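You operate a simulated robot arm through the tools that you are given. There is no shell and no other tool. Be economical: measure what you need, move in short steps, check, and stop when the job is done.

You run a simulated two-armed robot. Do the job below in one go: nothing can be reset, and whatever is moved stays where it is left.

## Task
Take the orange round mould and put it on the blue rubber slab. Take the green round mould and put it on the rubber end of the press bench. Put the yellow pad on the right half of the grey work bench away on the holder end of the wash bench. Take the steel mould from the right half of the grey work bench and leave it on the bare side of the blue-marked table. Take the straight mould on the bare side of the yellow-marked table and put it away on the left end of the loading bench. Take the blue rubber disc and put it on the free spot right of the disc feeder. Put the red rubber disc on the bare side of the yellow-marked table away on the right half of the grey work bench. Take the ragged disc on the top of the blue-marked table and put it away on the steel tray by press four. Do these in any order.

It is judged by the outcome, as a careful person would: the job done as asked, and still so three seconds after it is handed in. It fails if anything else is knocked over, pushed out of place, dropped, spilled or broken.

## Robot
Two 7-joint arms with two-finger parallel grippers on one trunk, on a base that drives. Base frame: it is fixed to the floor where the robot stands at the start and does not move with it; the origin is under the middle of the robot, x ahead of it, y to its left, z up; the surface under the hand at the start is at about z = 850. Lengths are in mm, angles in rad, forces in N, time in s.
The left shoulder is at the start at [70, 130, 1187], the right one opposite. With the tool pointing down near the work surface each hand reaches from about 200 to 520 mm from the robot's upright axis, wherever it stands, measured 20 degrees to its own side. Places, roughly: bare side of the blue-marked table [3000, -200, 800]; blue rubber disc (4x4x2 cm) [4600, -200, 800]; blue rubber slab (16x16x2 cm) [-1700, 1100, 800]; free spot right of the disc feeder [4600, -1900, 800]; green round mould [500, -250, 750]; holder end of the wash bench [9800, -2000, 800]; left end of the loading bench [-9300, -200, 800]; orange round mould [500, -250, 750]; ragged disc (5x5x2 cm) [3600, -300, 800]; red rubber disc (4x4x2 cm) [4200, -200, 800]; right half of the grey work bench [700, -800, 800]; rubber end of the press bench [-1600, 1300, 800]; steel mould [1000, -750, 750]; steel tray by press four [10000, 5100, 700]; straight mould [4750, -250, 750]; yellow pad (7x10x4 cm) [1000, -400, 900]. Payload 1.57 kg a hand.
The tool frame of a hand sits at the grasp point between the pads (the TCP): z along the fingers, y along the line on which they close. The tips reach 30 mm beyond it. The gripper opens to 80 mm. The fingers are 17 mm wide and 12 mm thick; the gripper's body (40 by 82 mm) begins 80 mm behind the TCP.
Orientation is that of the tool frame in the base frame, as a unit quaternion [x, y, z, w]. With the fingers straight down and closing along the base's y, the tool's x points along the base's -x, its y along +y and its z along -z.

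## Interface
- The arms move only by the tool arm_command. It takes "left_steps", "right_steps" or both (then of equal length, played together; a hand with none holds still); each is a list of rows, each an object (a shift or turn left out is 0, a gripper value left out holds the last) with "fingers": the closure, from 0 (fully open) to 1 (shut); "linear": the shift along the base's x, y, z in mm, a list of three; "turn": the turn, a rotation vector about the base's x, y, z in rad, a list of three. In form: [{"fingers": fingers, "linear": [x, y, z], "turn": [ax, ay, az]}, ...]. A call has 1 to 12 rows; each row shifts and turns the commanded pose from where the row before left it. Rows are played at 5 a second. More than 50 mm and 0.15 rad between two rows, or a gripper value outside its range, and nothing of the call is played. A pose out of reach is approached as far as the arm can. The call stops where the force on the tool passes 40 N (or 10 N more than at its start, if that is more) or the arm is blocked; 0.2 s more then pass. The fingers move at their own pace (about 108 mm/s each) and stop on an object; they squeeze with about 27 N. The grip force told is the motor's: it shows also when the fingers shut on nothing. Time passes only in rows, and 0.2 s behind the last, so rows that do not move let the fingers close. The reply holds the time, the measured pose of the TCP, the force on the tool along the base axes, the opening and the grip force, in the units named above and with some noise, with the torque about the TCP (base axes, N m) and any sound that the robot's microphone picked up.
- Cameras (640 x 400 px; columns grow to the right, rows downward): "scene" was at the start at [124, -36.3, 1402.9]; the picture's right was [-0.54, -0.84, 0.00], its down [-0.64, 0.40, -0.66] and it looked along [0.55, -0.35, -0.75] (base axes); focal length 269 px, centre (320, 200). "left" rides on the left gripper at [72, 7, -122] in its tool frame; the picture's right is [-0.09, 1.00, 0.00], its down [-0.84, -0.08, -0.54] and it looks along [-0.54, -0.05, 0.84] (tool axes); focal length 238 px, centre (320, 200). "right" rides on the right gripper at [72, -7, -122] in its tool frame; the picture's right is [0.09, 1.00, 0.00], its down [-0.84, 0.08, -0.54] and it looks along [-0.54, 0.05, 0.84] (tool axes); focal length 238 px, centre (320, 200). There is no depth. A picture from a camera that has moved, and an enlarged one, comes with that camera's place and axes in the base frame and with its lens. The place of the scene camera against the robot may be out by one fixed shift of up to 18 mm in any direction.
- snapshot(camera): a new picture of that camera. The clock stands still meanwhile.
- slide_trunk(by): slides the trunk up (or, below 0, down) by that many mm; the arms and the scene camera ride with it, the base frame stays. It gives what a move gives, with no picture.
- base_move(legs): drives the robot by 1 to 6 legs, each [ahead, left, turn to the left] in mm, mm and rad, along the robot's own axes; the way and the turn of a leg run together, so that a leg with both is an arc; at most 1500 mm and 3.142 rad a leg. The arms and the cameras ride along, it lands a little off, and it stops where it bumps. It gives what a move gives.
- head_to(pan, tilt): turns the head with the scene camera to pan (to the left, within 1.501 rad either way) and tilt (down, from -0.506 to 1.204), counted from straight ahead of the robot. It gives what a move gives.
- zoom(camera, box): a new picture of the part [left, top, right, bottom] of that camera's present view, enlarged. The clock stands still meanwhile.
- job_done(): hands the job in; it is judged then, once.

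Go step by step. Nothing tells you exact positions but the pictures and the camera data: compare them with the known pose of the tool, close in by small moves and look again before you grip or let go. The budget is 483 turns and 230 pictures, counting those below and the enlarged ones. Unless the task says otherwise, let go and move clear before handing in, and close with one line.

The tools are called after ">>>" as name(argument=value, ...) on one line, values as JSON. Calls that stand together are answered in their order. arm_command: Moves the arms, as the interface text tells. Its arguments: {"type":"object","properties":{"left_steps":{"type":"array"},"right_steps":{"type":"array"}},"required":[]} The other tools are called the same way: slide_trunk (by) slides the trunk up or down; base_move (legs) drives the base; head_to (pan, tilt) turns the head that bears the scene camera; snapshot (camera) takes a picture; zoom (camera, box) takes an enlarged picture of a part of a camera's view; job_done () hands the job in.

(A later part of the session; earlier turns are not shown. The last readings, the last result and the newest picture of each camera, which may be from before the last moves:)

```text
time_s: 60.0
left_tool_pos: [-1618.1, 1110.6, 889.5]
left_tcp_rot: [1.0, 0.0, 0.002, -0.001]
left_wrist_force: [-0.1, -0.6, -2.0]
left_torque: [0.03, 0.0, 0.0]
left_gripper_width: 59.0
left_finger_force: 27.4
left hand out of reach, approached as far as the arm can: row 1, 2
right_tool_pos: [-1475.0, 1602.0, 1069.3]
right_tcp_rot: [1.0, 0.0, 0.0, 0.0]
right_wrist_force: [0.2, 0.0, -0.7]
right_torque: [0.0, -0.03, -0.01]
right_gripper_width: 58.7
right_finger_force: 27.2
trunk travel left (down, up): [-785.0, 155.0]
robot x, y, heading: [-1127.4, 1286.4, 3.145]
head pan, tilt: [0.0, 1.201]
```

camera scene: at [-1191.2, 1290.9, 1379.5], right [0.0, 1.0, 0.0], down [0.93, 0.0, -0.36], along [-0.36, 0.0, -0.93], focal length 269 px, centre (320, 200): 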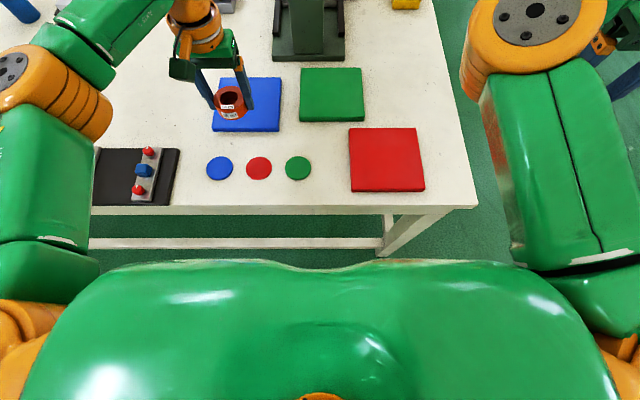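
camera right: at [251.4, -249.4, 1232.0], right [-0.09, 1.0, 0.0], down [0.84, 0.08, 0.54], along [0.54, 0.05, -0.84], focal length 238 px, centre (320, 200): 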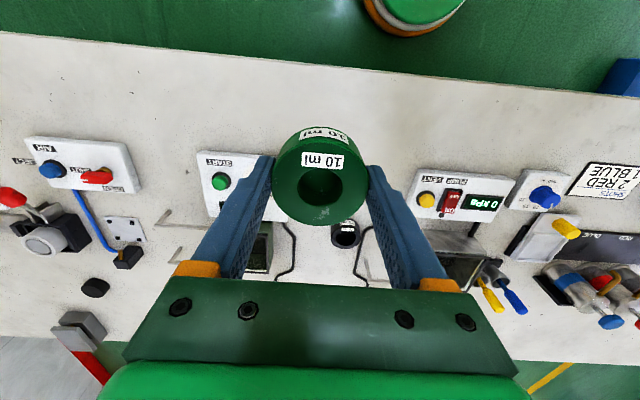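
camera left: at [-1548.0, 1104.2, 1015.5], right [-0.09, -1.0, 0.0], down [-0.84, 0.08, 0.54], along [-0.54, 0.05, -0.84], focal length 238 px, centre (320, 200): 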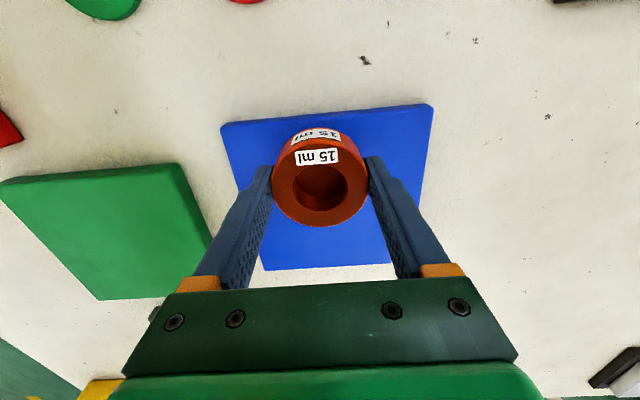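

Reach ends here, so I ease the base 30 mm closer.

>>> base_move(legs=[[30, 0, 0]])

>>> arm_command(left_steps=[{"linear": [0, 0, -8]}, {"linear": [0, 0, -6]}, {}])

>>> snapshot(camera="left")

>>> snapshot(camera="scene")

```text
time_s: 60.8
left_tool_pos: [-1644.9, 1111.3, 893.1]
left_tcp_rot: [1.0, -0.001, 0.0, -0.001]
left_wrist_force: [0.5, 0.3, -1.6]
left_torque: [-0.02, 0.05, 0.0]
left_gripper_width: 59.0
left_finger_force: 27.0
right_tool_pos: [-1498.6, 1600.9, 1071.1]
right_tcp_rot: [1.0, 0.001, -0.003, -0.001]
right_wrist_force: [0.5, 0.4, -2.8]
right_torque: [0.0, 0.05, -0.01]
right_gripper_width: 59.0
right_finger_force: 26.7
trunk travel left (down, up): [-785.0, 155.0]
robot x, y, heading: [-1163.4, 1285.8, 3.143]
head pan, tilt: [0.0, 1.201]
```

```text
time_s: 61.6
left_tool_pos: [-1648.4, 1111.3, 876.3]
left_tcp_rot: [1.0, -0.001, 0.001, 0.0]
left_wrist_force: [-0.1, 0.2, -2.0]
left_torque: [0.01, -0.02, -0.01]
left_gripper_width: 59.0
left_finger_force: 27.1
right_tool_pos: [-1503.7, 1602.6, 1068.9]
right_tcp_rot: [1.0, -0.001, 0.0, -0.001]
right_wrist_force: [-0.2, 0.0, -3.0]
right_torque: [-0.01, -0.04, 0.01]
right_gripper_width: 58.9
right_finger_force: 27.3
trunk travel left (down, up): [-785.0, 155.0]
robot x, y, heading: [-1160.1, 1286.5, 3.146]
head pan, tilt: [0.0, 1.201]
```

```text
202 pictures are left
camera left: at [-1576.6, 1104.0, 998.0], right [-0.09, -1.0, 0.0], down [-0.84, 0.08, 0.54], along [-0.54, 0.05, -0.84], focal length 238 px, centre (320, 200)
```

left: 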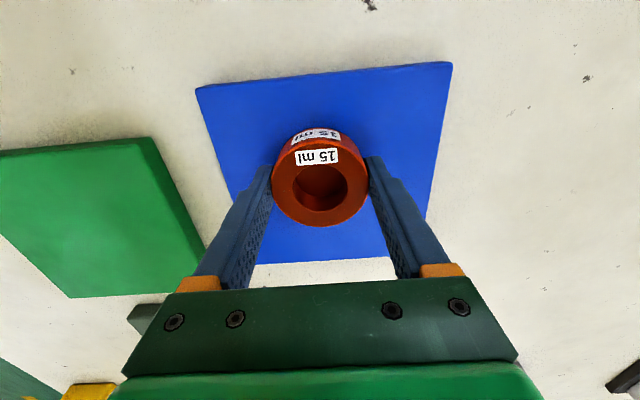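

```text
201 pictures are left
camera scene: at [-1259.1, 1290.8, 1339.5], right [0.0, 1.0, 0.0], down [0.93, 0.0, -0.36], along [-0.36, 0.0, -0.93], focal length 269 px, centre (320, 200)
```

scene: 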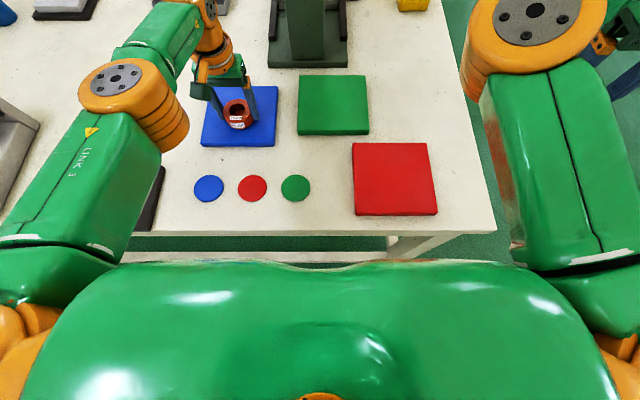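

Well over the slab. I lower in small steps toward contact (expected TCP ≈862).

>>> arm_command(left_steps=[{"linear": [0, 0, -4]}, {"linear": [0, 0, -4]}, {"linear": [0, 0, -3]}, {}])

>>> arm_command(left_steps=[{"linear": [0, 0, -2]}, {"linear": [0, 0, -2]}, {}])

```text
time_s: 62.6
left_tool_pos: [-1646.5, 1110.6, 867.8]
left_tcp_rot: [1.0, 0.001, -0.002, -0.001]
left_wrist_force: [-13.4, -6.0, 28.4]
left_torque: [-0.1, 0.32, 0.01]
left_gripper_width: 59.1
left_finger_force: 26.3
left hand out of reach, approached as far as the arm can: row 3
right_tool_pos: [-1502.0, 1602.2, 1071.0]
right_tcp_rot: [1.0, 0.0, -0.001, -0.001]
right_wrist_force: [0.6, -0.9, -1.1]
right_torque: [0.0, 0.01, -0.02]
right_gripper_width: 59.0
right_finger_force: 27.0
trunk travel left (down, up): [-785.0, 155.0]
robot x, y, heading: [-1160.5, 1285.2, 3.141]
head pan, tilt: [0.0, 1.201]
```

```text
time_s: 63.0
left_tool_pos: [-1645.4, 1111.2, 866.6]
left_tcp_rot: [1.0, 0.001, -0.003, 0.0]
left_wrist_force: [-1.4, -1.6, 12.5]
left_torque: [0.01, -0.34, -0.02]
left_gripper_width: 58.7
left_finger_force: 27.3
right_tool_pos: [-1501.0, 1601.8, 1070.3]
right_tcp_rot: [1.0, 0.0, -0.002, -0.001]
right_wrist_force: [0.3, 0.7, -1.0]
right_torque: [-0.02, -0.01, 0.01]
right_gripper_width: 59.1
right_finger_force: 27.1
trunk travel left (down, up): [-785.0, 155.0]
robot x, y, heading: [-1159.4, 1288.6, 3.145]
head pan, tilt: [0.0, 1.201]
stopped in row 1 (left hand): the force on the tool passed its limit at 45 N (the readings are from after the stop); the commanded pose is now the measured one
```

Contact with the slab. I release and rise straight up.

>>> arm_command(left_steps=[{"fingers": 0}, {"fingers": 0}, {"fingers": 0}, {"linear": [0, 0, 15]}, {"linear": [0, 0, 25]}, {"linear": [0, 0, 25]}, {"linear": [5, 0, 30]}, {"linear": [10, 0, 30]}])

>>> snapshot(camera="left")

```text
time_s: 64.8
left_tool_pos: [-1629.3, 1111.6, 989.9]
left_tcp_rot: [1.0, 0.001, -0.001, 0.0]
left_wrist_force: [1.1, -0.1, -0.6]
left_torque: [-0.01, 0.06, 0.02]
left_gripper_width: 79.8
left_finger_force: 0.2
right_tool_pos: [-1503.1, 1602.0, 1070.4]
right_tcp_rot: [1.0, -0.001, -0.001, -0.001]
right_wrist_force: [0.2, 1.0, -1.5]
right_torque: [-0.01, -0.01, -0.01]
right_gripper_width: 59.1
right_finger_force: 27.4
trunk travel left (down, up): [-785.0, 155.0]
robot x, y, heading: [-1159.9, 1283.4, 3.14]
head pan, tilt: [0.0, 1.201]
```

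```text
200 pictures are left
camera left: at [-1557.0, 1105.6, 1111.7], right [-0.09, -1.0, 0.0], down [-0.84, 0.08, 0.54], along [-0.54, 0.05, -0.84], focal length 238 px, centre (320, 200)
```

left: 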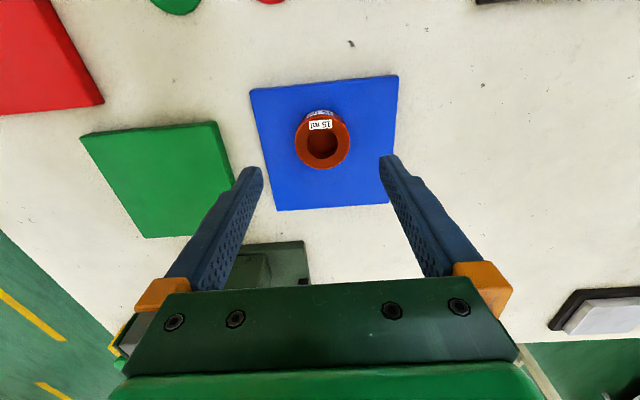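

Orange stands on the slab. Green goes on the bare bench patch between the slabs, around [-1560,1300]. I retract the left arm and shift the base left so the right hand can reach there.

>>> arm_command(left_steps=[{"linear": [25, 0, 25]}, {"linear": [25, 0, 25]}, {"linear": [25, 0, 25]}, {"linear": [25, 0, 15]}, {"linear": [25, 0, 0]}])

>>> base_move(legs=[[-40, 150, 0]])

>>> arm_command(right_steps=[{"linear": [-10, -22, 0]}, {"linear": [-10, -22, -10]}, {"linear": [-10, -22, -20]}, {"linear": [-15, -22, -20]}, {"linear": [-15, -22, -20]}, {"linear": [-15, -22, -20]}, {"linear": [-10, -10, -20]}, {}])

>>> snapshot(camera="right")

>>> snapshot(camera="scene")

```text
time_s: 66.0
left_tool_pos: [-1506.1, 1107.1, 1077.0]
left_tcp_rot: [1.0, 0.001, -0.001, 0.0]
left_wrist_force: [0.7, -0.5, -0.2]
left_torque: [-0.01, 0.04, 0.0]
left_gripper_width: 79.8
left_finger_force: 0.0
right_tool_pos: [-1503.0, 1601.1, 1070.6]
right_tcp_rot: [1.0, 0.0, -0.001, -0.002]
right_wrist_force: [-0.1, -0.3, -1.3]
right_torque: [0.03, -0.03, 0.0]
right_gripper_width: 58.8
right_finger_force: 27.5
trunk travel left (down, up): [-785.0, 155.0]
robot x, y, heading: [-1161.0, 1285.9, 3.146]
head pan, tilt: [0.0, 1.201]
```

```text
time_s: 67.4
left_tool_pos: [-1469.3, 962.8, 1077.7]
left_tcp_rot: [1.0, 0.0, -0.001, 0.001]
left_wrist_force: [0.0, 0.7, 0.1]
left_torque: [-0.02, -0.04, 0.01]
left_gripper_width: 79.7
left_finger_force: 0.1
right_tool_pos: [-1464.1, 1454.3, 1068.8]
right_tcp_rot: [1.0, -0.001, 0.0, 0.0]
right_wrist_force: [-0.3, -0.1, -2.0]
right_torque: [-0.01, -0.02, 0.01]
right_gripper_width: 58.9
right_finger_force: 27.0
trunk travel left (down, up): [-785.0, 155.0]
robot x, y, heading: [-1119.3, 1136.1, 3.143]
head pan, tilt: [0.0, 1.201]
```

```text
time_s: 69.2
left_tool_pos: [-1468.8, 960.8, 1078.0]
left_tcp_rot: [1.0, 0.0, -0.002, 0.0]
left_wrist_force: [0.6, 0.5, 0.0]
left_torque: [-0.01, -0.01, 0.0]
left_gripper_width: 80.1
left_finger_force: 0.0
right_tool_pos: [-1567.3, 1333.3, 961.6]
right_tcp_rot: [1.0, -0.001, 0.0, -0.001]
right_wrist_force: [0.1, -0.1, -2.8]
right_torque: [-0.03, 0.02, 0.01]
right_gripper_width: 58.9
right_finger_force: 27.6
right hand out of reach, approached as far as the arm can: row 3, 4, 5
trunk travel left (down, up): [-785.0, 155.0]
robot x, y, heading: [-1121.8, 1137.3, 3.14]
head pan, tilt: [0.0, 1.201]
```

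```text
199 pictures are left
camera right: at [-1495.8, 1339.0, 1082.8], right [0.09, -1.0, 0.0], down [-0.84, -0.08, 0.54], along [-0.54, -0.05, -0.84], focal length 238 px, centre (320, 200)
```

right: 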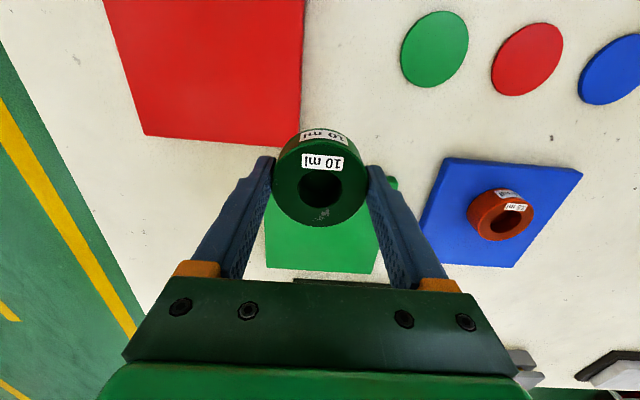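

```text
198 pictures are left
camera scene: at [-1218.6, 1141.5, 1339.6], right [0.0, 1.0, 0.0], down [0.93, 0.0, -0.36], along [-0.36, 0.0, -0.93], focal length 269 px, centre (320, 200)
```

scene: 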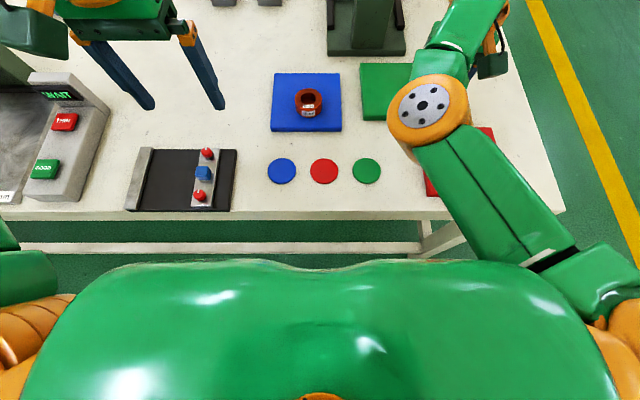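

The right hand is near its inner limit, so I shift the base 48 mm further left; the hand rides along to about [-1565,1285].

>>> base_move(legs=[[0, 48, 0]])

>>> arm_command(right_steps=[{"linear": [2, 0, -20]}, {"linear": [2, 0, -20]}, {"linear": [2, 0, -20]}, {"linear": [0, 0, -15]}, {}])

>>> snapshot(camera="right")

```text
time_s: 70.1
left_tool_pos: [-1468.3, 916.7, 1078.5]
left_tcp_rot: [1.0, 0.002, -0.001, 0.003]
left_wrist_force: [0.4, 0.0, 0.0]
left_torque: [-0.05, -0.01, 0.01]
left_gripper_width: 79.9
left_finger_force: 0.1
right_tool_pos: [-1568.0, 1288.6, 959.1]
right_tcp_rot: [1.0, 0.0, 0.0, 0.002]
right_wrist_force: [0.7, 0.9, -1.7]
right_torque: [-0.03, 0.0, -0.02]
right_gripper_width: 59.0
right_finger_force: 27.1
trunk travel left (down, up): [-785.0, 155.0]
robot x, y, heading: [-1121.8, 1084.2, 3.143]
head pan, tilt: [0.0, 1.201]
```

```text
time_s: 71.3
left_tool_pos: [-1467.6, 912.2, 1078.4]
left_tcp_rot: [1.0, 0.001, -0.002, 0.0]
left_wrist_force: [-1.5, 0.0, -0.1]
left_torque: [0.01, 0.04, 0.0]
left_gripper_width: 80.1
left_finger_force: 0.1
right_tool_pos: [-1562.7, 1284.2, 884.5]
right_tcp_rot: [1.0, -0.001, 0.001, -0.001]
right_wrist_force: [0.6, 0.3, -1.4]
right_torque: [0.0, 0.01, -0.04]
right_gripper_width: 58.6
right_finger_force: 27.1
trunk travel left (down, up): [-785.0, 155.0]
robot x, y, heading: [-1117.4, 1086.0, 3.143]
head pan, tilt: [0.0, 1.201]
```

```text
197 pictures are left
camera right: at [-1491.3, 1289.7, 1007.0], right [0.09, -1.0, 0.0], down [-0.84, -0.08, 0.54], along [-0.54, -0.05, -0.84], focal length 238 px, centre (320, 200)
```

right: 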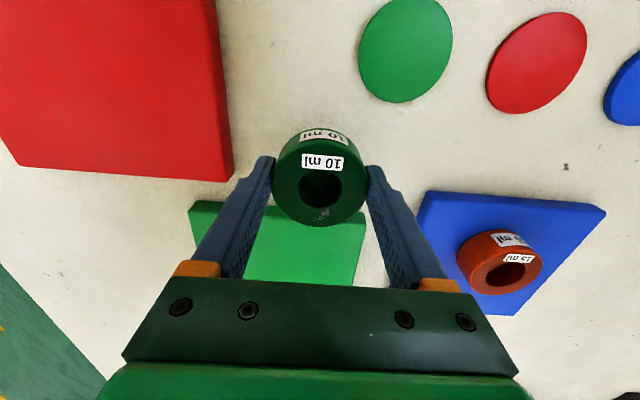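

Clear bare patch below. I lower to contact (expected TCP near 847).

>>> arm_command(right_steps=[{"linear": [7, 0, -10]}, {"linear": [0, 0, -10]}, {"linear": [0, 0, -8]}, {"linear": [0, 0, -4]}, {"linear": [0, 0, -4]}, {}])

```text
time_s: 72.7
left_tool_pos: [-1468.0, 912.8, 1077.7]
left_tcp_rot: [1.0, 0.0, -0.002, 0.0]
left_wrist_force: [0.0, 0.1, 0.5]
left_torque: [0.02, -0.03, -0.01]
left_gripper_width: 80.1
left_finger_force: 0.2
right_tool_pos: [-1556.3, 1284.0, 851.3]
right_tcp_rot: [1.0, 0.0, -0.001, -0.001]
right_wrist_force: [-0.2, 0.0, 3.0]
right_torque: [-0.18, -0.03, -0.01]
right_gripper_width: 58.8
right_finger_force: 27.1
trunk travel left (down, up): [-785.0, 155.0]
robot x, y, heading: [-1121.5, 1089.2, 3.139]
head pan, tilt: [0.0, 1.201]
```

Contact just beginning. One more small step, release, rise.

>>> arm_command(right_steps=[{"linear": [0, 0, -1]}, {"fingers": 0.2}, {"fingers": 0.2}, {"fingers": 0.2}, {"linear": [0, 0, 15]}, {"linear": [0, 0, 25]}, {"linear": [0, 0, 30]}, {"linear": [10, 10, 30]}, {"linear": [20, 10, 30]}])

>>> snapshot(camera="right")

```text
time_s: 74.7
left_tool_pos: [-1467.5, 911.3, 1078.5]
left_tcp_rot: [1.0, 0.0, -0.001, 0.0]
left_wrist_force: [0.1, 0.8, 0.2]
left_torque: [0.0, -0.02, 0.02]
left_gripper_width: 80.1
left_finger_force: 0.1
right_tool_pos: [-1540.0, 1316.7, 973.7]
right_tcp_rot: [1.0, -0.001, 0.001, -0.001]
right_wrist_force: [0.6, -0.3, 0.3]
right_torque: [-0.04, 0.03, 0.01]
right_gripper_width: 64.2
right_finger_force: 0.1
right hand out of reach, approached as far as the arm can: row 8, 9
trunk travel left (down, up): [-785.0, 155.0]
robot x, y, heading: [-1121.1, 1088.1, 3.145]
head pan, tilt: [0.0, 1.201]
```

```text
196 pictures are left
camera right: at [-1466.9, 1323.1, 1095.8], right [0.09, -1.0, 0.0], down [-0.84, -0.08, 0.54], along [-0.54, -0.05, -0.84], focal length 238 px, centre (320, 200)
```

right: 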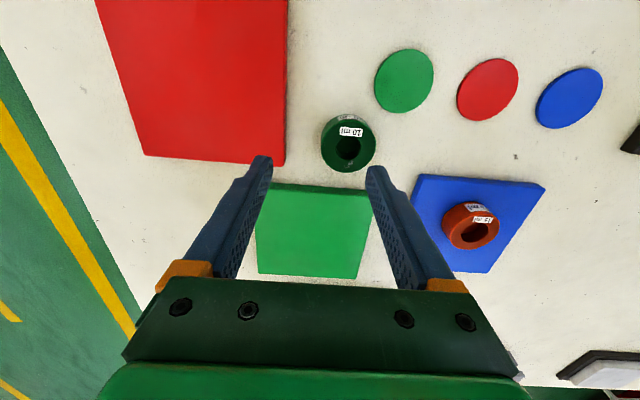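

Both moulds are placed. I raise the hands, back away, and drive round the south end of the grey bench toward the aisle behind it.

>>> arm_command(right_steps=[{"linear": [25, 10, 35], "fingers": 0}, {"linear": [25, 10, 35]}, {"linear": [25, 10, 30]}, {}])

>>> base_move(legs=[[-600, 0, 0], [0, 0, 1.571], [1500, 0, 0], [1050, 0, 0]])

>>> head_to(pan=0.9, tilt=0.35)

>>> snapshot(camera="scene")

```text
time_s: 75.7
left_tool_pos: [-1467.5, 910.8, 1078.5]
left_tcp_rot: [1.0, 0.001, -0.001, 0.0]
left_wrist_force: [-0.6, 0.1, -0.4]
left_torque: [0.02, 0.01, -0.01]
left_gripper_width: 80.0
left_finger_force: 0.1
right_tool_pos: [-1482.3, 1369.3, 1074.3]
right_tcp_rot: [1.0, -0.001, 0.0, -0.002]
right_wrist_force: [0.0, -0.4, 0.5]
right_torque: [-0.03, 0.01, 0.05]
right_gripper_width: 80.0
right_finger_force: 0.1
right hand out of reach, approached as far as the arm can: row 1, 2
trunk travel left (down, up): [-785.0, 155.0]
robot x, y, heading: [-1119.2, 1085.7, 3.142]
head pan, tilt: [0.0, 1.201]
```

```text
time_s: 94.7
left_tool_pos: [-427.9, -1757.0, 1077.6]
left_tcp_rot: [0.724, 0.69, -0.002, 0.001]
left_wrist_force: [1.1, 0.0, 0.1]
left_torque: [0.02, -0.01, 0.01]
left_gripper_width: 80.2
left_finger_force: 0.0
right_tool_pos: [-887.1, -1747.7, 1074.2]
right_tcp_rot: [0.725, 0.689, -0.001, -0.001]
right_wrist_force: [0.0, 0.5, 0.5]
right_torque: [0.01, -0.04, 0.03]
right_gripper_width: 80.0
right_finger_force: 0.1
trunk travel left (down, up): [-785.0, 155.0]
robot x, y, heading: [-586.2, -1403.3, -1.623]
head pan, tilt: [0.0, 1.201]
```

```text
time_s: 95.9
left_tool_pos: [-428.1, -1757.8, 1077.6]
left_tcp_rot: [0.724, 0.69, -0.002, 0.001]
left_wrist_force: [1.0, -0.7, 0.4]
left_torque: [0.01, -0.04, -0.03]
left_gripper_width: 80.0
left_finger_force: 0.2
right_tool_pos: [-886.3, -1749.6, 1074.4]
right_tcp_rot: [0.725, 0.689, 0.0, -0.001]
right_wrist_force: [0.5, -0.7, -0.5]
right_torque: [-0.02, 0.02, -0.01]
right_gripper_width: 80.1
right_finger_force: 0.1
trunk travel left (down, up): [-785.0, 155.0]
robot x, y, heading: [-587.1, -1399.7, -1.622]
head pan, tilt: [0.901, 0.351]
```

```text
195 pictures are left
camera scene: at [-510.8, -1507.5, 1406.9], right [-0.66, -0.75, 0.0], down [-0.26, 0.23, -0.94], along [0.7, -0.62, -0.34], focal length 269 px, centre (320, 200)
```

scene: 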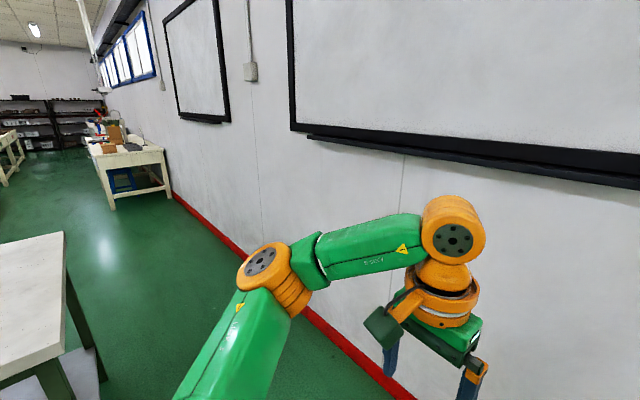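

The wall is near y=-2490, so the corridor is wide. I turn east, drive past the bench end, then face back west.

>>> base_move(legs=[[0, 0, 1.622], [1500, -40, 0], [560, 0, 0], [0, 0, 1.571]])

>>> head_to(pan=0, tilt=0.5)

>>> snapshot(camera="scene")

```text
refused: leg 2 is longer than a leg can be; nothing moved
```

```text
time_s: 97.1
left_tool_pos: [-429.0, -1758.0, 1077.8]
left_tcp_rot: [0.724, 0.69, -0.002, 0.001]
left_wrist_force: [0.0, -0.1, 0.5]
left_torque: [0.0, 0.0, -0.03]
left_gripper_width: 80.1
left_finger_force: 0.0
right_tool_pos: [-886.7, -1749.0, 1073.7]
right_tcp_rot: [0.725, 0.688, -0.001, -0.001]
right_wrist_force: [0.4, -0.1, -0.3]
right_torque: [-0.01, 0.0, 0.02]
right_gripper_width: 80.1
right_finger_force: 0.0
trunk travel left (down, up): [-785.0, 155.0]
robot x, y, heading: [-587.3, -1402.8, -1.623]
head pan, tilt: [0.0, 0.499]
```

```text
194 pictures are left
camera scene: at [-585.1, -1536.9, 1393.3], right [-1.0, 0.05, 0.0], down [0.02, 0.48, -0.88], along [-0.04, -0.88, -0.48], focal length 269 px, centre (320, 200)
```

scene: 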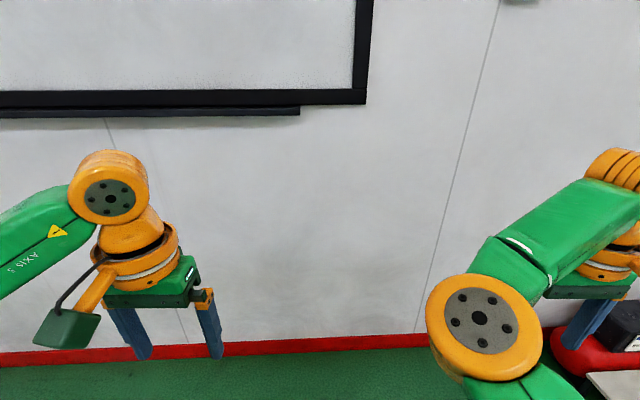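

>>> base_move(legs=[[0, 0, 1.622], [1450, -40, 0], [610, 0, 0], [0, 0, 1.571]])

>>> snapshot(camera="scene")

```text
time_s: 105.3
left_tool_pos: [508.9, -1311.1, 1074.5]
left_tcp_rot: [0.044, 0.999, -0.004, 0.0]
left_wrist_force: [0.1, 0.6, 0.4]
left_torque: [-0.03, 0.05, 0.0]
left_gripper_width: 80.0
left_finger_force: 0.1
right_tool_pos: [482.0, -1768.7, 1076.8]
right_tcp_rot: [0.044, 0.999, -0.004, 0.0]
right_wrist_force: [0.5, -0.1, 0.0]
right_torque: [-0.03, 0.04, 0.0]
right_gripper_width: 80.3
right_finger_force: 0.1
trunk travel left (down, up): [-785.0, 155.0]
robot x, y, heading: [144.2, -1455.6, -0.088]
head pan, tilt: [0.0, 0.499]
stopped in leg 2: the robot was blocked; the commanded pose is now the measured one
```

```text
193 pictures are left
camera scene: at [297.2, -1460.1, 1393.0], right [-0.09, -1.0, 0.01], down [-0.48, 0.04, -0.88], along [0.87, -0.08, -0.48], focal length 269 px, centre (320, 200)
```

scene: 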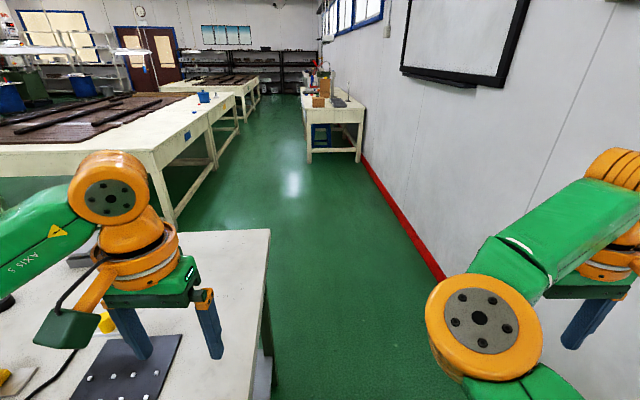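

I clipped the bench's south end: the bench really reaches to y≈-1350. Nothing looks disturbed; I back off, move further south and go round with more room.

>>> base_move(legs=[[-120, 0, 0.088], [0, -380, 0], [1420, 0, 0]])

>>> head_to(pan=0.9, tilt=0.5)

>>> snapshot(camera="scene")

```text
time_s: 115.3
left_tool_pos: [1812.5, -1671.9, 1077.9]
left_tcp_rot: [-0.002, 1.0, -0.001, 0.001]
left_wrist_force: [0.4, 0.3, -0.2]
left_torque: [-0.01, -0.01, -0.01]
left_gripper_width: 79.8
left_finger_force: 0.2
right_tool_pos: [1828.4, -2127.9, 1074.0]
right_tcp_rot: [0.0, 1.0, -0.001, 0.001]
right_wrist_force: [0.4, 0.8, -0.7]
right_torque: [0.01, 0.0, -0.01]
right_gripper_width: 79.9
right_finger_force: 0.0
trunk travel left (down, up): [-785.0, 155.0]
robot x, y, heading: [1467.1, -1849.8, -0.001]
head pan, tilt: [0.0, 0.499]
```

```text
time_s: 116.5
left_tool_pos: [1813.8, -1670.7, 1078.4]
left_tcp_rot: [-0.002, 1.0, 0.0, 0.001]
left_wrist_force: [-1.1, 0.7, 0.7]
left_torque: [0.03, 0.0, -0.02]
left_gripper_width: 79.9
left_finger_force: 0.1
right_tool_pos: [1828.9, -2129.3, 1074.9]
right_tcp_rot: [-0.001, 1.0, -0.001, 0.0]
right_wrist_force: [-0.1, 0.7, 0.2]
right_torque: [0.02, -0.03, 0.0]
right_gripper_width: 80.0
right_finger_force: 0.2
trunk travel left (down, up): [-785.0, 155.0]
robot x, y, heading: [1468.9, -1849.0, -0.002]
head pan, tilt: [0.901, 0.499]
```

```text
192 pictures are left
camera scene: at [1580.6, -1770.5, 1393.3], right [0.78, -0.62, 0.0], down [-0.3, -0.38, -0.88], along [0.54, 0.69, -0.48], focal length 269 px, centre (320, 200)
```

scene: 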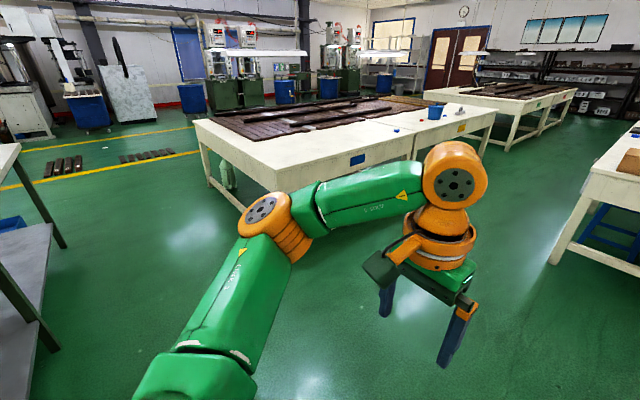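

The table with the blue mark starts at about x=2190, leaving a good aisle. I raise the trunk, turn to face west and slide north along the grey bench's back.

>>> slide_trunk(by=40)

>>> base_move(legs=[[0, 0, 1.571], [0, 0, 1.571], [0, -1100, 0]])

>>> head_to(pan=0, tilt=0.8)

>>> snapshot(camera="scene")

```text
time_s: 117.3
left_tool_pos: [1812.7, -1670.2, 1117.8]
left_tcp_rot: [-0.002, 1.0, 0.001, 0.002]
left_wrist_force: [0.0, -0.1, 0.1]
left_torque: [-0.01, 0.02, -0.03]
left_gripper_width: 80.0
left_finger_force: 0.2
right_tool_pos: [1829.6, -2130.1, 1114.5]
right_tcp_rot: [0.0, 1.0, -0.002, 0.001]
right_wrist_force: [-0.8, 0.2, 1.2]
right_torque: [-0.01, 0.0, 0.01]
right_gripper_width: 80.1
right_finger_force: 0.1
trunk travel left (down, up): [-825.0, 115.0]
robot x, y, heading: [1464.7, -1843.9, 0.001]
head pan, tilt: [0.901, 0.499]
```

```text
time_s: 130.7
left_tool_pos: [1125.3, -897.4, 1117.1]
left_tcp_rot: [1.0, 0.004, -0.001, -0.001]
left_wrist_force: [-0.8, 0.0, 0.3]
left_torque: [-0.03, -0.02, 0.01]
left_gripper_width: 80.0
left_finger_force: 0.0
right_tool_pos: [1109.1, -439.6, 1115.0]
right_tcp_rot: [1.0, 0.003, -0.001, -0.002]
right_wrist_force: [0.2, 0.3, -0.4]
right_torque: [0.0, 0.01, -0.01]
right_gripper_width: 80.0
right_finger_force: 0.0
trunk travel left (down, up): [-825.0, 115.0]
robot x, y, heading: [1471.6, -716.2, -3.132]
head pan, tilt: [0.901, 0.499]
```

```text
time_s: 131.9
left_tool_pos: [1124.2, -896.4, 1116.8]
left_tcp_rot: [1.0, 0.003, -0.001, 0.0]
left_wrist_force: [0.8, 0.2, -0.2]
left_torque: [0.0, 0.0, 0.02]
left_gripper_width: 79.9
left_finger_force: 0.0
right_tool_pos: [1109.1, -439.3, 1114.1]
right_tcp_rot: [1.0, 0.003, -0.001, -0.002]
right_wrist_force: [0.2, -0.2, -0.2]
right_torque: [0.02, -0.02, 0.01]
right_gripper_width: 80.1
right_finger_force: 0.0
trunk travel left (down, up): [-825.0, 115.0]
robot x, y, heading: [1467.7, -719.8, -3.134]
head pan, tilt: [0.0, 0.799]
```

```text
191 pictures are left
camera scene: at [1348.6, -714.7, 1407.4], right [-0.01, 1.0, 0.0], down [0.72, 0.0, -0.7], along [-0.7, 0.0, -0.72], focal length 269 px, centre (320, 200)
```

scene: 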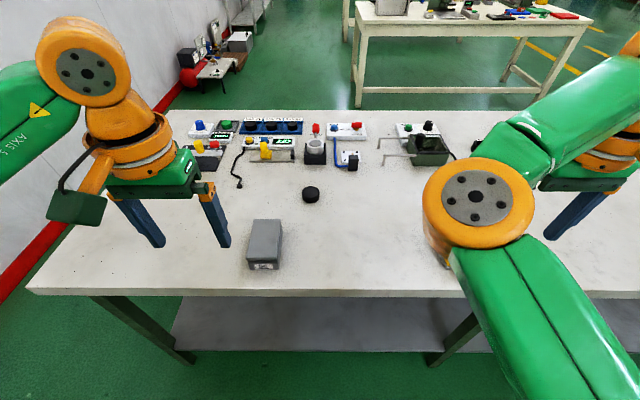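

The steel block lies at about [978,-843] and the bench's near edge is x≈1085. I drive closer and bring the left hand over the block.

>>> base_move(legs=[[100, -45, -0.008]])

>>> arm_command(left_steps=[{"linear": [-5, 3, -30]}, {"linear": [-5, 3, -30]}, {"linear": [-5, 0, -30]}, {}])

>>> snapshot(camera="left")

>>> snapshot(camera="scene")

```text
time_s: 133.1
left_tool_pos: [1026.8, -849.7, 1119.4]
left_tcp_rot: [1.0, -0.001, -0.002, -0.001]
left_wrist_force: [0.7, -0.5, -0.3]
left_torque: [0.04, 0.0, 0.0]
left_gripper_width: 80.0
left_finger_force: 0.1
right_tool_pos: [1013.4, -392.4, 1116.0]
right_tcp_rot: [1.0, -0.002, -0.002, -0.003]
right_wrist_force: [0.6, 0.1, -0.1]
right_torque: [-0.01, 0.01, 0.02]
right_gripper_width: 80.1
right_finger_force: 0.0
trunk travel left (down, up): [-825.0, 115.0]
robot x, y, heading: [1374.4, -672.3, 3.14]
head pan, tilt: [0.0, 0.799]
```

```text
time_s: 134.1
left_tool_pos: [1011.3, -842.3, 1027.8]
left_tcp_rot: [1.0, -0.001, -0.001, 0.0]
left_wrist_force: [0.4, -1.3, -0.6]
left_torque: [0.02, -0.03, -0.01]
left_gripper_width: 80.0
left_finger_force: 0.0
right_tool_pos: [1011.7, -390.3, 1113.8]
right_tcp_rot: [1.0, -0.002, -0.001, -0.002]
right_wrist_force: [0.0, 0.3, -0.2]
right_torque: [0.02, -0.01, 0.03]
right_gripper_width: 79.8
right_finger_force: 0.0
trunk travel left (down, up): [-825.0, 115.0]
robot x, y, heading: [1370.2, -674.3, 3.134]
head pan, tilt: [0.0, 0.799]
```

```text
190 pictures are left
camera left: at [1084.3, -848.4, 1149.5], right [-0.09, -1.0, 0.0], down [-0.84, 0.08, 0.54], along [-0.54, 0.05, -0.84], focal length 238 px, centre (320, 200)
```

left: 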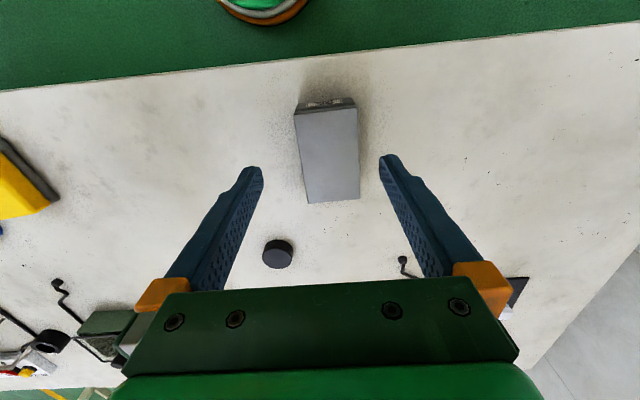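

```text
189 pictures are left
camera scene: at [1249.3, -667.7, 1407.4], right [0.0, 1.0, 0.0], down [0.72, 0.0, -0.7], along [-0.7, 0.0, -0.72], focal length 269 px, centre (320, 200)
```

scene: 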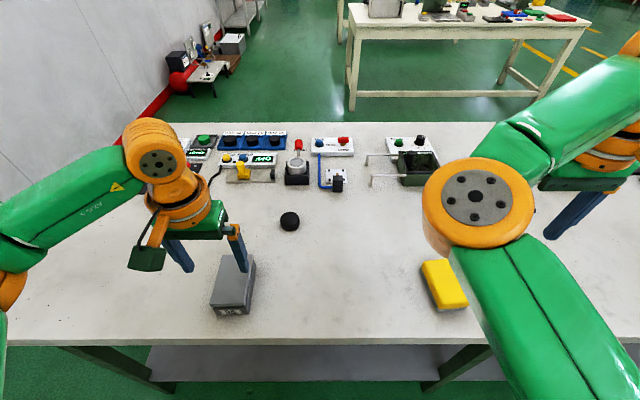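

The block spans about 110×66 mm centred at [973,-849], aligned with the axes, top near z 890. I move the hand over it and descend partway to check.

>>> arm_command(left_steps=[{"linear": [-19, -3, -30]}, {"linear": [-19, -4, -30]}, {"linear": [0, 0, -25]}, {}])

>>> snapshot(camera="left")

```text
time_s: 135.1
left_tool_pos: [971.7, -847.0, 941.0]
left_tcp_rot: [1.0, -0.001, -0.002, 0.0]
left_wrist_force: [0.2, 0.1, -0.2]
left_torque: [0.01, 0.01, -0.02]
left_gripper_width: 80.3
left_finger_force: 0.1
right_tool_pos: [1010.7, -390.4, 1114.9]
right_tcp_rot: [1.0, -0.002, 0.0, -0.001]
right_wrist_force: [-0.6, 0.7, -0.2]
right_torque: [0.02, 0.0, -0.01]
right_gripper_width: 80.2
right_finger_force: 0.1
trunk travel left (down, up): [-825.0, 115.0]
robot x, y, heading: [1369.9, -675.1, 3.136]
head pan, tilt: [0.0, 0.799]
```

```text
188 pictures are left
camera left: at [1044.1, -854.7, 1062.1], right [-0.09, -1.0, 0.0], down [-0.84, 0.08, 0.54], along [-0.54, 0.05, -0.84], focal length 238 px, centre (320, 200)
```

left: 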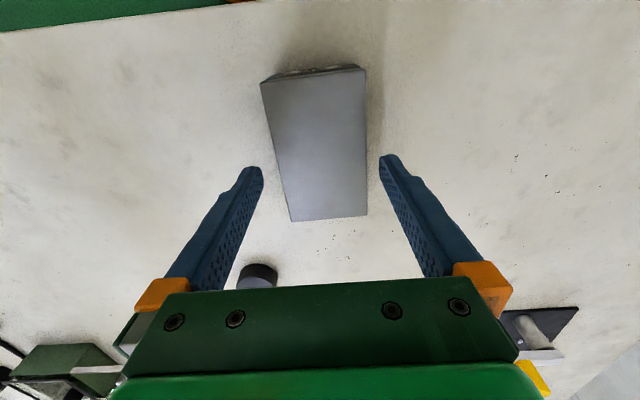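

Block centre [972,-850], top 892. I descend around it, close and try a slow lift.

>>> arm_command(left_steps=[{"linear": [0, -3, 0]}, {"linear": [0, 0, -20]}, {"linear": [0, 0, -20]}, {"linear": [0, 0, -15]}, {"fingers": 1}, {"fingers": 1}, {"fingers": 1}, {"linear": [0, 0, 3]}, {"linear": [0, 0, 3]}, {"linear": [0, 0, 4]}, {}])

>>> snapshot(camera="left")

```text
time_s: 137.5
left_tool_pos: [970.5, -853.3, 897.1]
left_tcp_rot: [1.0, -0.001, 0.0, -0.001]
left_wrist_force: [0.1, 0.4, -5.0]
left_torque: [0.01, 0.03, -0.03]
left_gripper_width: 65.8
left_finger_force: 26.9
right_tool_pos: [1010.1, -390.3, 1114.7]
right_tcp_rot: [1.0, -0.002, -0.001, -0.002]
right_wrist_force: [0.3, 0.2, 0.3]
right_torque: [-0.04, -0.04, -0.01]
right_gripper_width: 79.7
right_finger_force: 0.1
trunk travel left (down, up): [-825.0, 115.0]
robot x, y, heading: [1374.8, -671.0, 3.139]
head pan, tilt: [0.0, 0.799]
```

```text
187 pictures are left
camera left: at [1042.8, -859.4, 1018.2], right [-0.09, -1.0, 0.0], down [-0.84, 0.08, 0.54], along [-0.54, 0.05, -0.84], focal length 238 px, centre (320, 200)
```

left: 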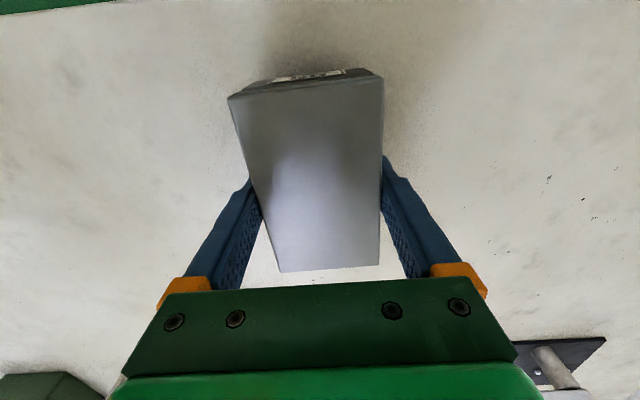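

Held with about 5 N of weight. I lift gently, then move so the right hand can take the yellow pad.

>>> arm_command(left_steps=[{"linear": [0, 0, 10]}, {"linear": [0, 0, 15]}, {"linear": [0, 0, 20]}, {"linear": [0, 0, 20]}, {"linear": [0, 0, 20]}, {"linear": [5, 0, 20]}, {"linear": [10, 0, 20]}, {"linear": [15, 0, 20]}, {"linear": [15, 0, 20]}, {"linear": [10, 0, 20]}])

>>> base_move(legs=[[0, -65, 0]])

>>> snapshot(camera="right")

```text
time_s: 139.7
left_tool_pos: [1026.3, -853.5, 1082.3]
left_tcp_rot: [1.0, -0.001, -0.001, -0.001]
left_wrist_force: [0.5, 0.4, -6.2]
left_torque: [-0.02, 0.01, 0.0]
left_gripper_width: 66.1
left_finger_force: 27.1
right_tool_pos: [1009.5, -391.3, 1114.9]
right_tcp_rot: [1.0, -0.002, 0.0, -0.002]
right_wrist_force: [0.0, 0.5, -0.2]
right_torque: [-0.02, 0.0, 0.0]
right_gripper_width: 79.9
right_finger_force: 0.1
trunk travel left (down, up): [-825.0, 115.0]
robot x, y, heading: [1372.9, -672.8, 3.137]
head pan, tilt: [0.0, 0.799]
```

```text
time_s: 140.7
left_tool_pos: [1027.2, -794.6, 1080.8]
left_tcp_rot: [1.0, 0.001, -0.001, -0.003]
left_wrist_force: [0.1, -2.0, -5.7]
left_torque: [0.03, 0.0, -0.01]
left_gripper_width: 66.0
left_finger_force: 26.9
right_tool_pos: [1010.7, -330.9, 1116.4]
right_tcp_rot: [1.0, -0.001, 0.0, -0.006]
right_wrist_force: [0.3, -0.5, 0.0]
right_torque: [0.08, 0.0, -0.01]
right_gripper_width: 80.3
right_finger_force: 0.0
trunk travel left (down, up): [-825.0, 115.0]
robot x, y, heading: [1372.5, -607.9, 3.139]
head pan, tilt: [0.0, 0.799]
```

```text
186 pictures are left
camera right: at [1082.1, -326.2, 1238.5], right [0.09, -1.0, -0.01], down [-0.84, -0.08, 0.54], along [-0.54, -0.04, -0.84], focal length 238 px, centre (320, 200)
```

right: 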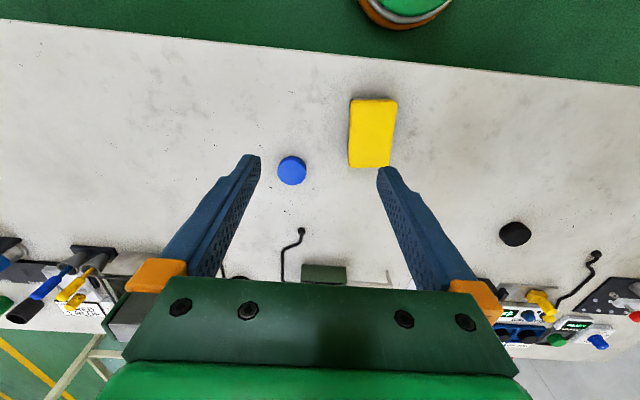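

The pad lies centred near [978,-409], turned about 0.14 rad. I move the right hand over it with that yaw and descend partway.

>>> arm_command(right_steps=[{"linear": [-8, -15, -35], "turn": [0, 0, 0.07]}, {"linear": [-8, -15, -35], "turn": [0, 0, 0.07]}, {"linear": [-8, -20, -35]}, {"linear": [-8, -20, -35]}, {"linear": [0, -8, -25]}, {}])

>>> snapshot(camera="right")

```text
time_s: 142.1
left_tool_pos: [1027.0, -788.7, 1081.4]
left_tcp_rot: [1.0, -0.001, 0.0, -0.001]
left_wrist_force: [0.7, -0.1, -5.5]
left_torque: [0.01, -0.01, 0.0]
left_gripper_width: 65.8
left_finger_force: 26.4
right_tool_pos: [964.2, -385.3, 946.4]
right_tcp_rot: [0.998, 0.069, 0.0, -0.002]
right_wrist_force: [-0.2, -0.1, 0.8]
right_torque: [0.0, 0.01, 0.0]
right_gripper_width: 80.2
right_finger_force: 0.0
right hand out of reach, approached as far as the arm can: row 1, 2, 3
trunk travel left (down, up): [-825.0, 115.0]
robot x, y, heading: [1370.9, -606.2, 3.138]
head pan, tilt: [0.0, 0.799]
```

```text
185 pictures are left
camera right: at [1035.2, -369.5, 1069.9], right [0.23, -0.97, 0.0], down [-0.82, -0.19, 0.54], along [-0.53, -0.12, -0.84], focal length 238 px, centre (320, 200)
```

right: 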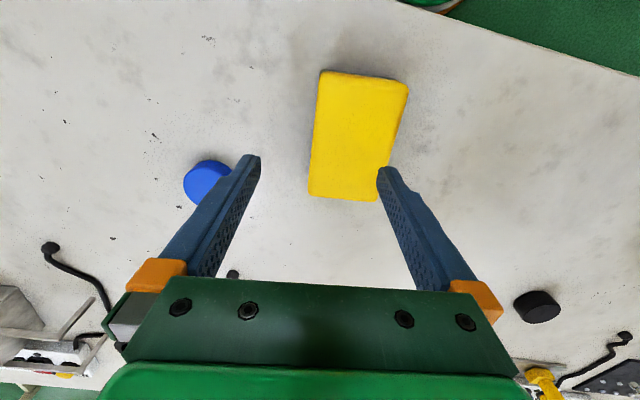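

The pad centre is confirmed at [977,-409]; I shift the base by the difference instead of straining the arm.

>>> base_move(legs=[[-13, 25, 0]])

>>> arm_command(right_steps=[{"linear": [0, 0, -10]}, {}])

>>> snapshot(camera="right")

```text
time_s: 142.9
left_tool_pos: [1036.6, -807.0, 1081.8]
left_tcp_rot: [1.0, -0.001, 0.002, 0.002]
left_wrist_force: [-0.5, 0.4, -6.5]
left_torque: [-0.03, 0.01, -0.01]
left_gripper_width: 66.1
left_finger_force: 26.7
right_tool_pos: [975.6, -406.0, 946.4]
right_tcp_rot: [0.998, 0.068, 0.001, 0.001]
right_wrist_force: [-0.6, 0.2, -0.5]
right_torque: [-0.06, -0.04, 0.02]
right_gripper_width: 80.0
right_finger_force: 0.1
trunk travel left (down, up): [-825.0, 115.0]
robot x, y, heading: [1385.7, -633.0, 3.142]
head pan, tilt: [0.0, 0.799]
```

```text
time_s: 143.5
left_tool_pos: [1039.7, -811.6, 1081.6]
left_tcp_rot: [1.0, 0.0, 0.0, 0.0]
left_wrist_force: [0.0, 1.4, -6.0]
left_torque: [0.02, 0.04, -0.05]
left_gripper_width: 65.9
left_finger_force: 27.0
right_tool_pos: [977.0, -409.7, 936.6]
right_tcp_rot: [0.998, 0.069, 0.0, -0.002]
right_wrist_force: [0.0, 0.0, 0.6]
right_torque: [-0.02, -0.02, -0.01]
right_gripper_width: 80.1
right_finger_force: 0.0
trunk travel left (down, up): [-825.0, 115.0]
robot x, y, heading: [1385.9, -629.8, 3.142]
head pan, tilt: [0.0, 0.799]
```

```text
184 pictures are left
camera right: at [1047.3, -393.5, 1059.4], right [0.23, -0.97, 0.0], down [-0.82, -0.19, 0.54], along [-0.53, -0.12, -0.84], focal length 238 px, centre (320, 200)
```

right: 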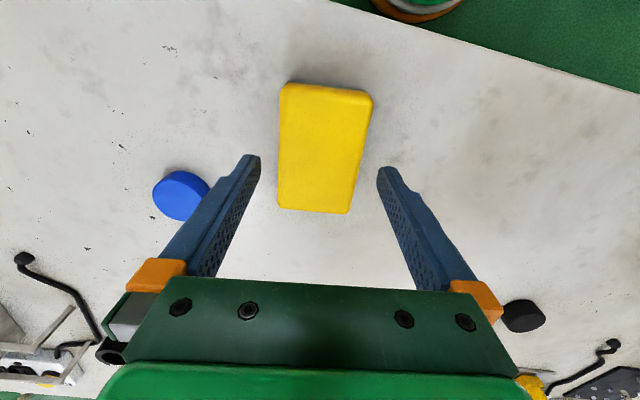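

>>> arm_command(right_steps=[{"linear": [0, 0, -20]}, {"linear": [0, 0, -20]}, {"linear": [0, 0, -12]}, {"fingers": 1}, {"fingers": 1}, {"fingers": 1}, {"linear": [0, 0, 4]}, {"linear": [0, 0, 6]}, {"linear": [0, 0, 10]}, {}])

>>> snapshot(camera="right")

```text
time_s: 145.7
left_tool_pos: [1039.9, -812.4, 1082.0]
left_tcp_rot: [1.0, -0.001, -0.001, -0.002]
left_wrist_force: [1.2, -0.6, -5.6]
left_torque: [-0.03, 0.01, 0.02]
left_gripper_width: 65.9
left_finger_force: 26.4
right_tool_pos: [978.2, -410.6, 905.7]
right_tcp_rot: [0.998, 0.068, 0.0, 0.0]
right_wrist_force: [-0.1, 0.2, -1.0]
right_torque: [-0.02, 0.02, -0.02]
right_gripper_width: 65.0
right_finger_force: 26.8
trunk travel left (down, up): [-825.0, 115.0]
robot x, y, heading: [1385.6, -631.3, 3.138]
head pan, tilt: [0.0, 0.799]
```

```text
183 pictures are left
camera right: at [1048.7, -394.3, 1028.1], right [0.23, -0.97, 0.0], down [-0.82, -0.19, 0.54], along [-0.53, -0.12, -0.84], focal length 238 px, centre (320, 200)
```

right: 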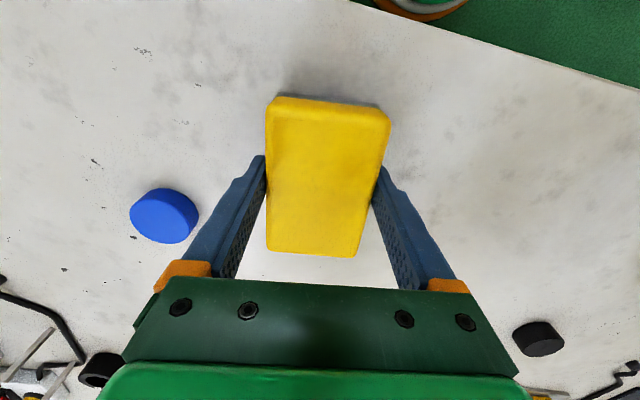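

The pad is held too. I lift it, then drive round to stand south of the blue-marked table, facing it.

>>> arm_command(right_steps=[{"linear": [0, 0, 20]}, {"linear": [0, 0, 20]}, {"linear": [0, 0, 20]}, {"linear": [5, 5, 20]}, {"linear": [10, 5, 20]}, {"linear": [15, 5, 20]}, {"linear": [15, 5, 20]}, {"linear": [10, 5, 20]}, {"linear": [0, 0, 20]}])

>>> base_move(legs=[[-150, 0, 0], [0, 720, 0], [0, 0, -1.571], [0, -1400, 0]])

>>> head_to(pan=0, tilt=0.6)

>>> snapshot(camera="scene")

```text
time_s: 147.7
left_tool_pos: [1039.6, -813.4, 1081.0]
left_tcp_rot: [1.0, -0.001, -0.001, -0.001]
left_wrist_force: [1.0, -0.1, -4.8]
left_torque: [-0.03, 0.05, 0.0]
left_gripper_width: 66.0
left_finger_force: 26.6
right_tool_pos: [1011.7, -359.5, 1081.5]
right_tcp_rot: [0.998, 0.069, -0.001, -0.003]
right_wrist_force: [0.3, 0.4, -0.8]
right_torque: [0.01, 0.02, 0.0]
right_gripper_width: 64.7
right_finger_force: 27.0
right hand out of reach, approached as far as the arm can: row 4, 5, 6, 7
trunk travel left (down, up): [-825.0, 115.0]
robot x, y, heading: [1387.4, -635.6, 3.14]
head pan, tilt: [0.0, 0.799]
```

```text
time_s: 163.1
left_tool_pos: [2770.6, -1008.4, 1082.3]
left_tcp_rot: [-0.706, 0.708, 0.0, 0.001]
left_wrist_force: [0.5, 0.0, -6.5]
left_torque: [0.04, 0.01, 0.01]
left_gripper_width: 65.9
left_finger_force: 27.0
right_tool_pos: [3223.7, -979.3, 1080.3]
right_tcp_rot: [0.754, -0.657, 0.002, -0.002]
right_wrist_force: [-0.1, -0.5, -0.6]
right_torque: [0.01, 0.0, -0.01]
right_gripper_width: 64.4
right_finger_force: 26.7
trunk travel left (down, up): [-825.0, 115.0]
robot x, y, heading: [2953.5, -1350.9, 1.569]
head pan, tilt: [0.0, 0.799]
```

```text
time_s: 163.8
left_tool_pos: [2771.6, -1007.3, 1081.9]
left_tcp_rot: [0.707, -0.707, 0.0, -0.001]
left_wrist_force: [0.3, -0.8, -5.9]
left_torque: [-0.04, -0.01, -0.01]
left_gripper_width: 65.7
left_finger_force: 27.3
right_tool_pos: [3223.9, -979.4, 1081.0]
right_tcp_rot: [0.754, -0.657, 0.002, -0.002]
right_wrist_force: [-0.3, 0.2, -1.3]
right_torque: [0.01, 0.0, 0.0]
right_gripper_width: 64.7
right_finger_force: 27.1
trunk travel left (down, up): [-825.0, 115.0]
robot x, y, heading: [2951.9, -1353.3, 1.568]
head pan, tilt: [0.0, 0.6]
```

```text
182 pictures are left
camera scene: at [2959.9, -1208.2, 1424.0], right [1.0, 0.0, 0.0], down [0.0, -0.57, -0.82], along [0.0, 0.82, -0.57], focal length 269 px, centre (320, 200)
```

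scene: 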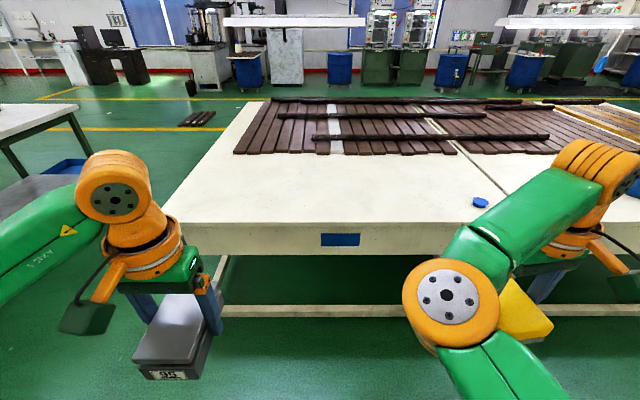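

The bare strip is along the near (south) edge, about y=-480 onward, and the ragged blue disc lies near [3569,-372]. I drive closer and look for the table height.

>>> base_move(legs=[[430, -100, 0]])

>>> head_to(pan=0, tilt=0.9)

>>> snapshot(camera="scene")

```text
time_s: 166.5
left_tool_pos: [2874.1, -580.9, 1082.9]
left_tcp_rot: [-0.706, 0.708, 0.001, 0.003]
left_wrist_force: [-0.5, -0.5, -5.6]
left_torque: [0.01, -0.01, 0.0]
left_gripper_width: 65.9
left_finger_force: 27.0
right_tool_pos: [3325.9, -552.4, 1081.2]
right_tcp_rot: [0.753, -0.658, 0.002, -0.003]
right_wrist_force: [-0.9, -0.2, -0.7]
right_torque: [0.01, -0.02, 0.0]
right_gripper_width: 64.7
right_finger_force: 27.1
trunk travel left (down, up): [-825.0, 115.0]
robot x, y, heading: [3052.0, -924.3, 1.561]
head pan, tilt: [0.0, 0.6]
```

```text
time_s: 167.3
left_tool_pos: [2875.0, -576.0, 1080.9]
left_tcp_rot: [-0.706, 0.708, 0.0, 0.0]
left_wrist_force: [0.7, 0.4, -5.4]
left_torque: [-0.01, 0.0, -0.01]
left_gripper_width: 65.8
left_finger_force: 27.1
right_tool_pos: [3326.9, -550.6, 1079.9]
right_tcp_rot: [0.753, -0.659, 0.001, -0.002]
right_wrist_force: [-0.3, -0.5, -0.4]
right_torque: [-0.03, 0.01, -0.02]
right_gripper_width: 64.8
right_finger_force: 27.0
trunk travel left (down, up): [-825.0, 115.0]
robot x, y, heading: [3054.4, -924.4, 1.571]
head pan, tilt: [0.0, 0.901]
```

```text
181 pictures are left
camera scene: at [3062.3, -791.7, 1399.3], right [1.0, -0.01, 0.0], down [0.0, -0.78, -0.62], along [0.0, 0.62, -0.78], focal length 269 px, centre (320, 200)
```

scene: 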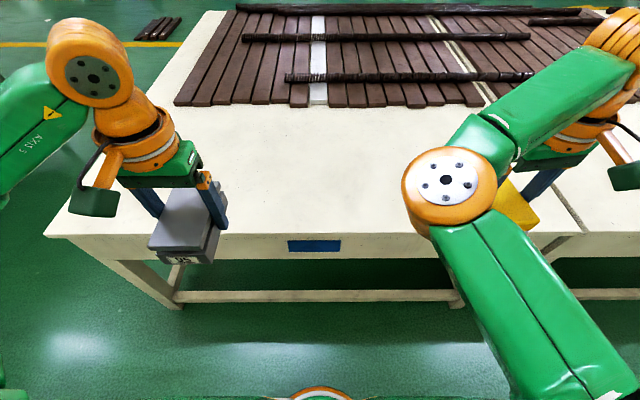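

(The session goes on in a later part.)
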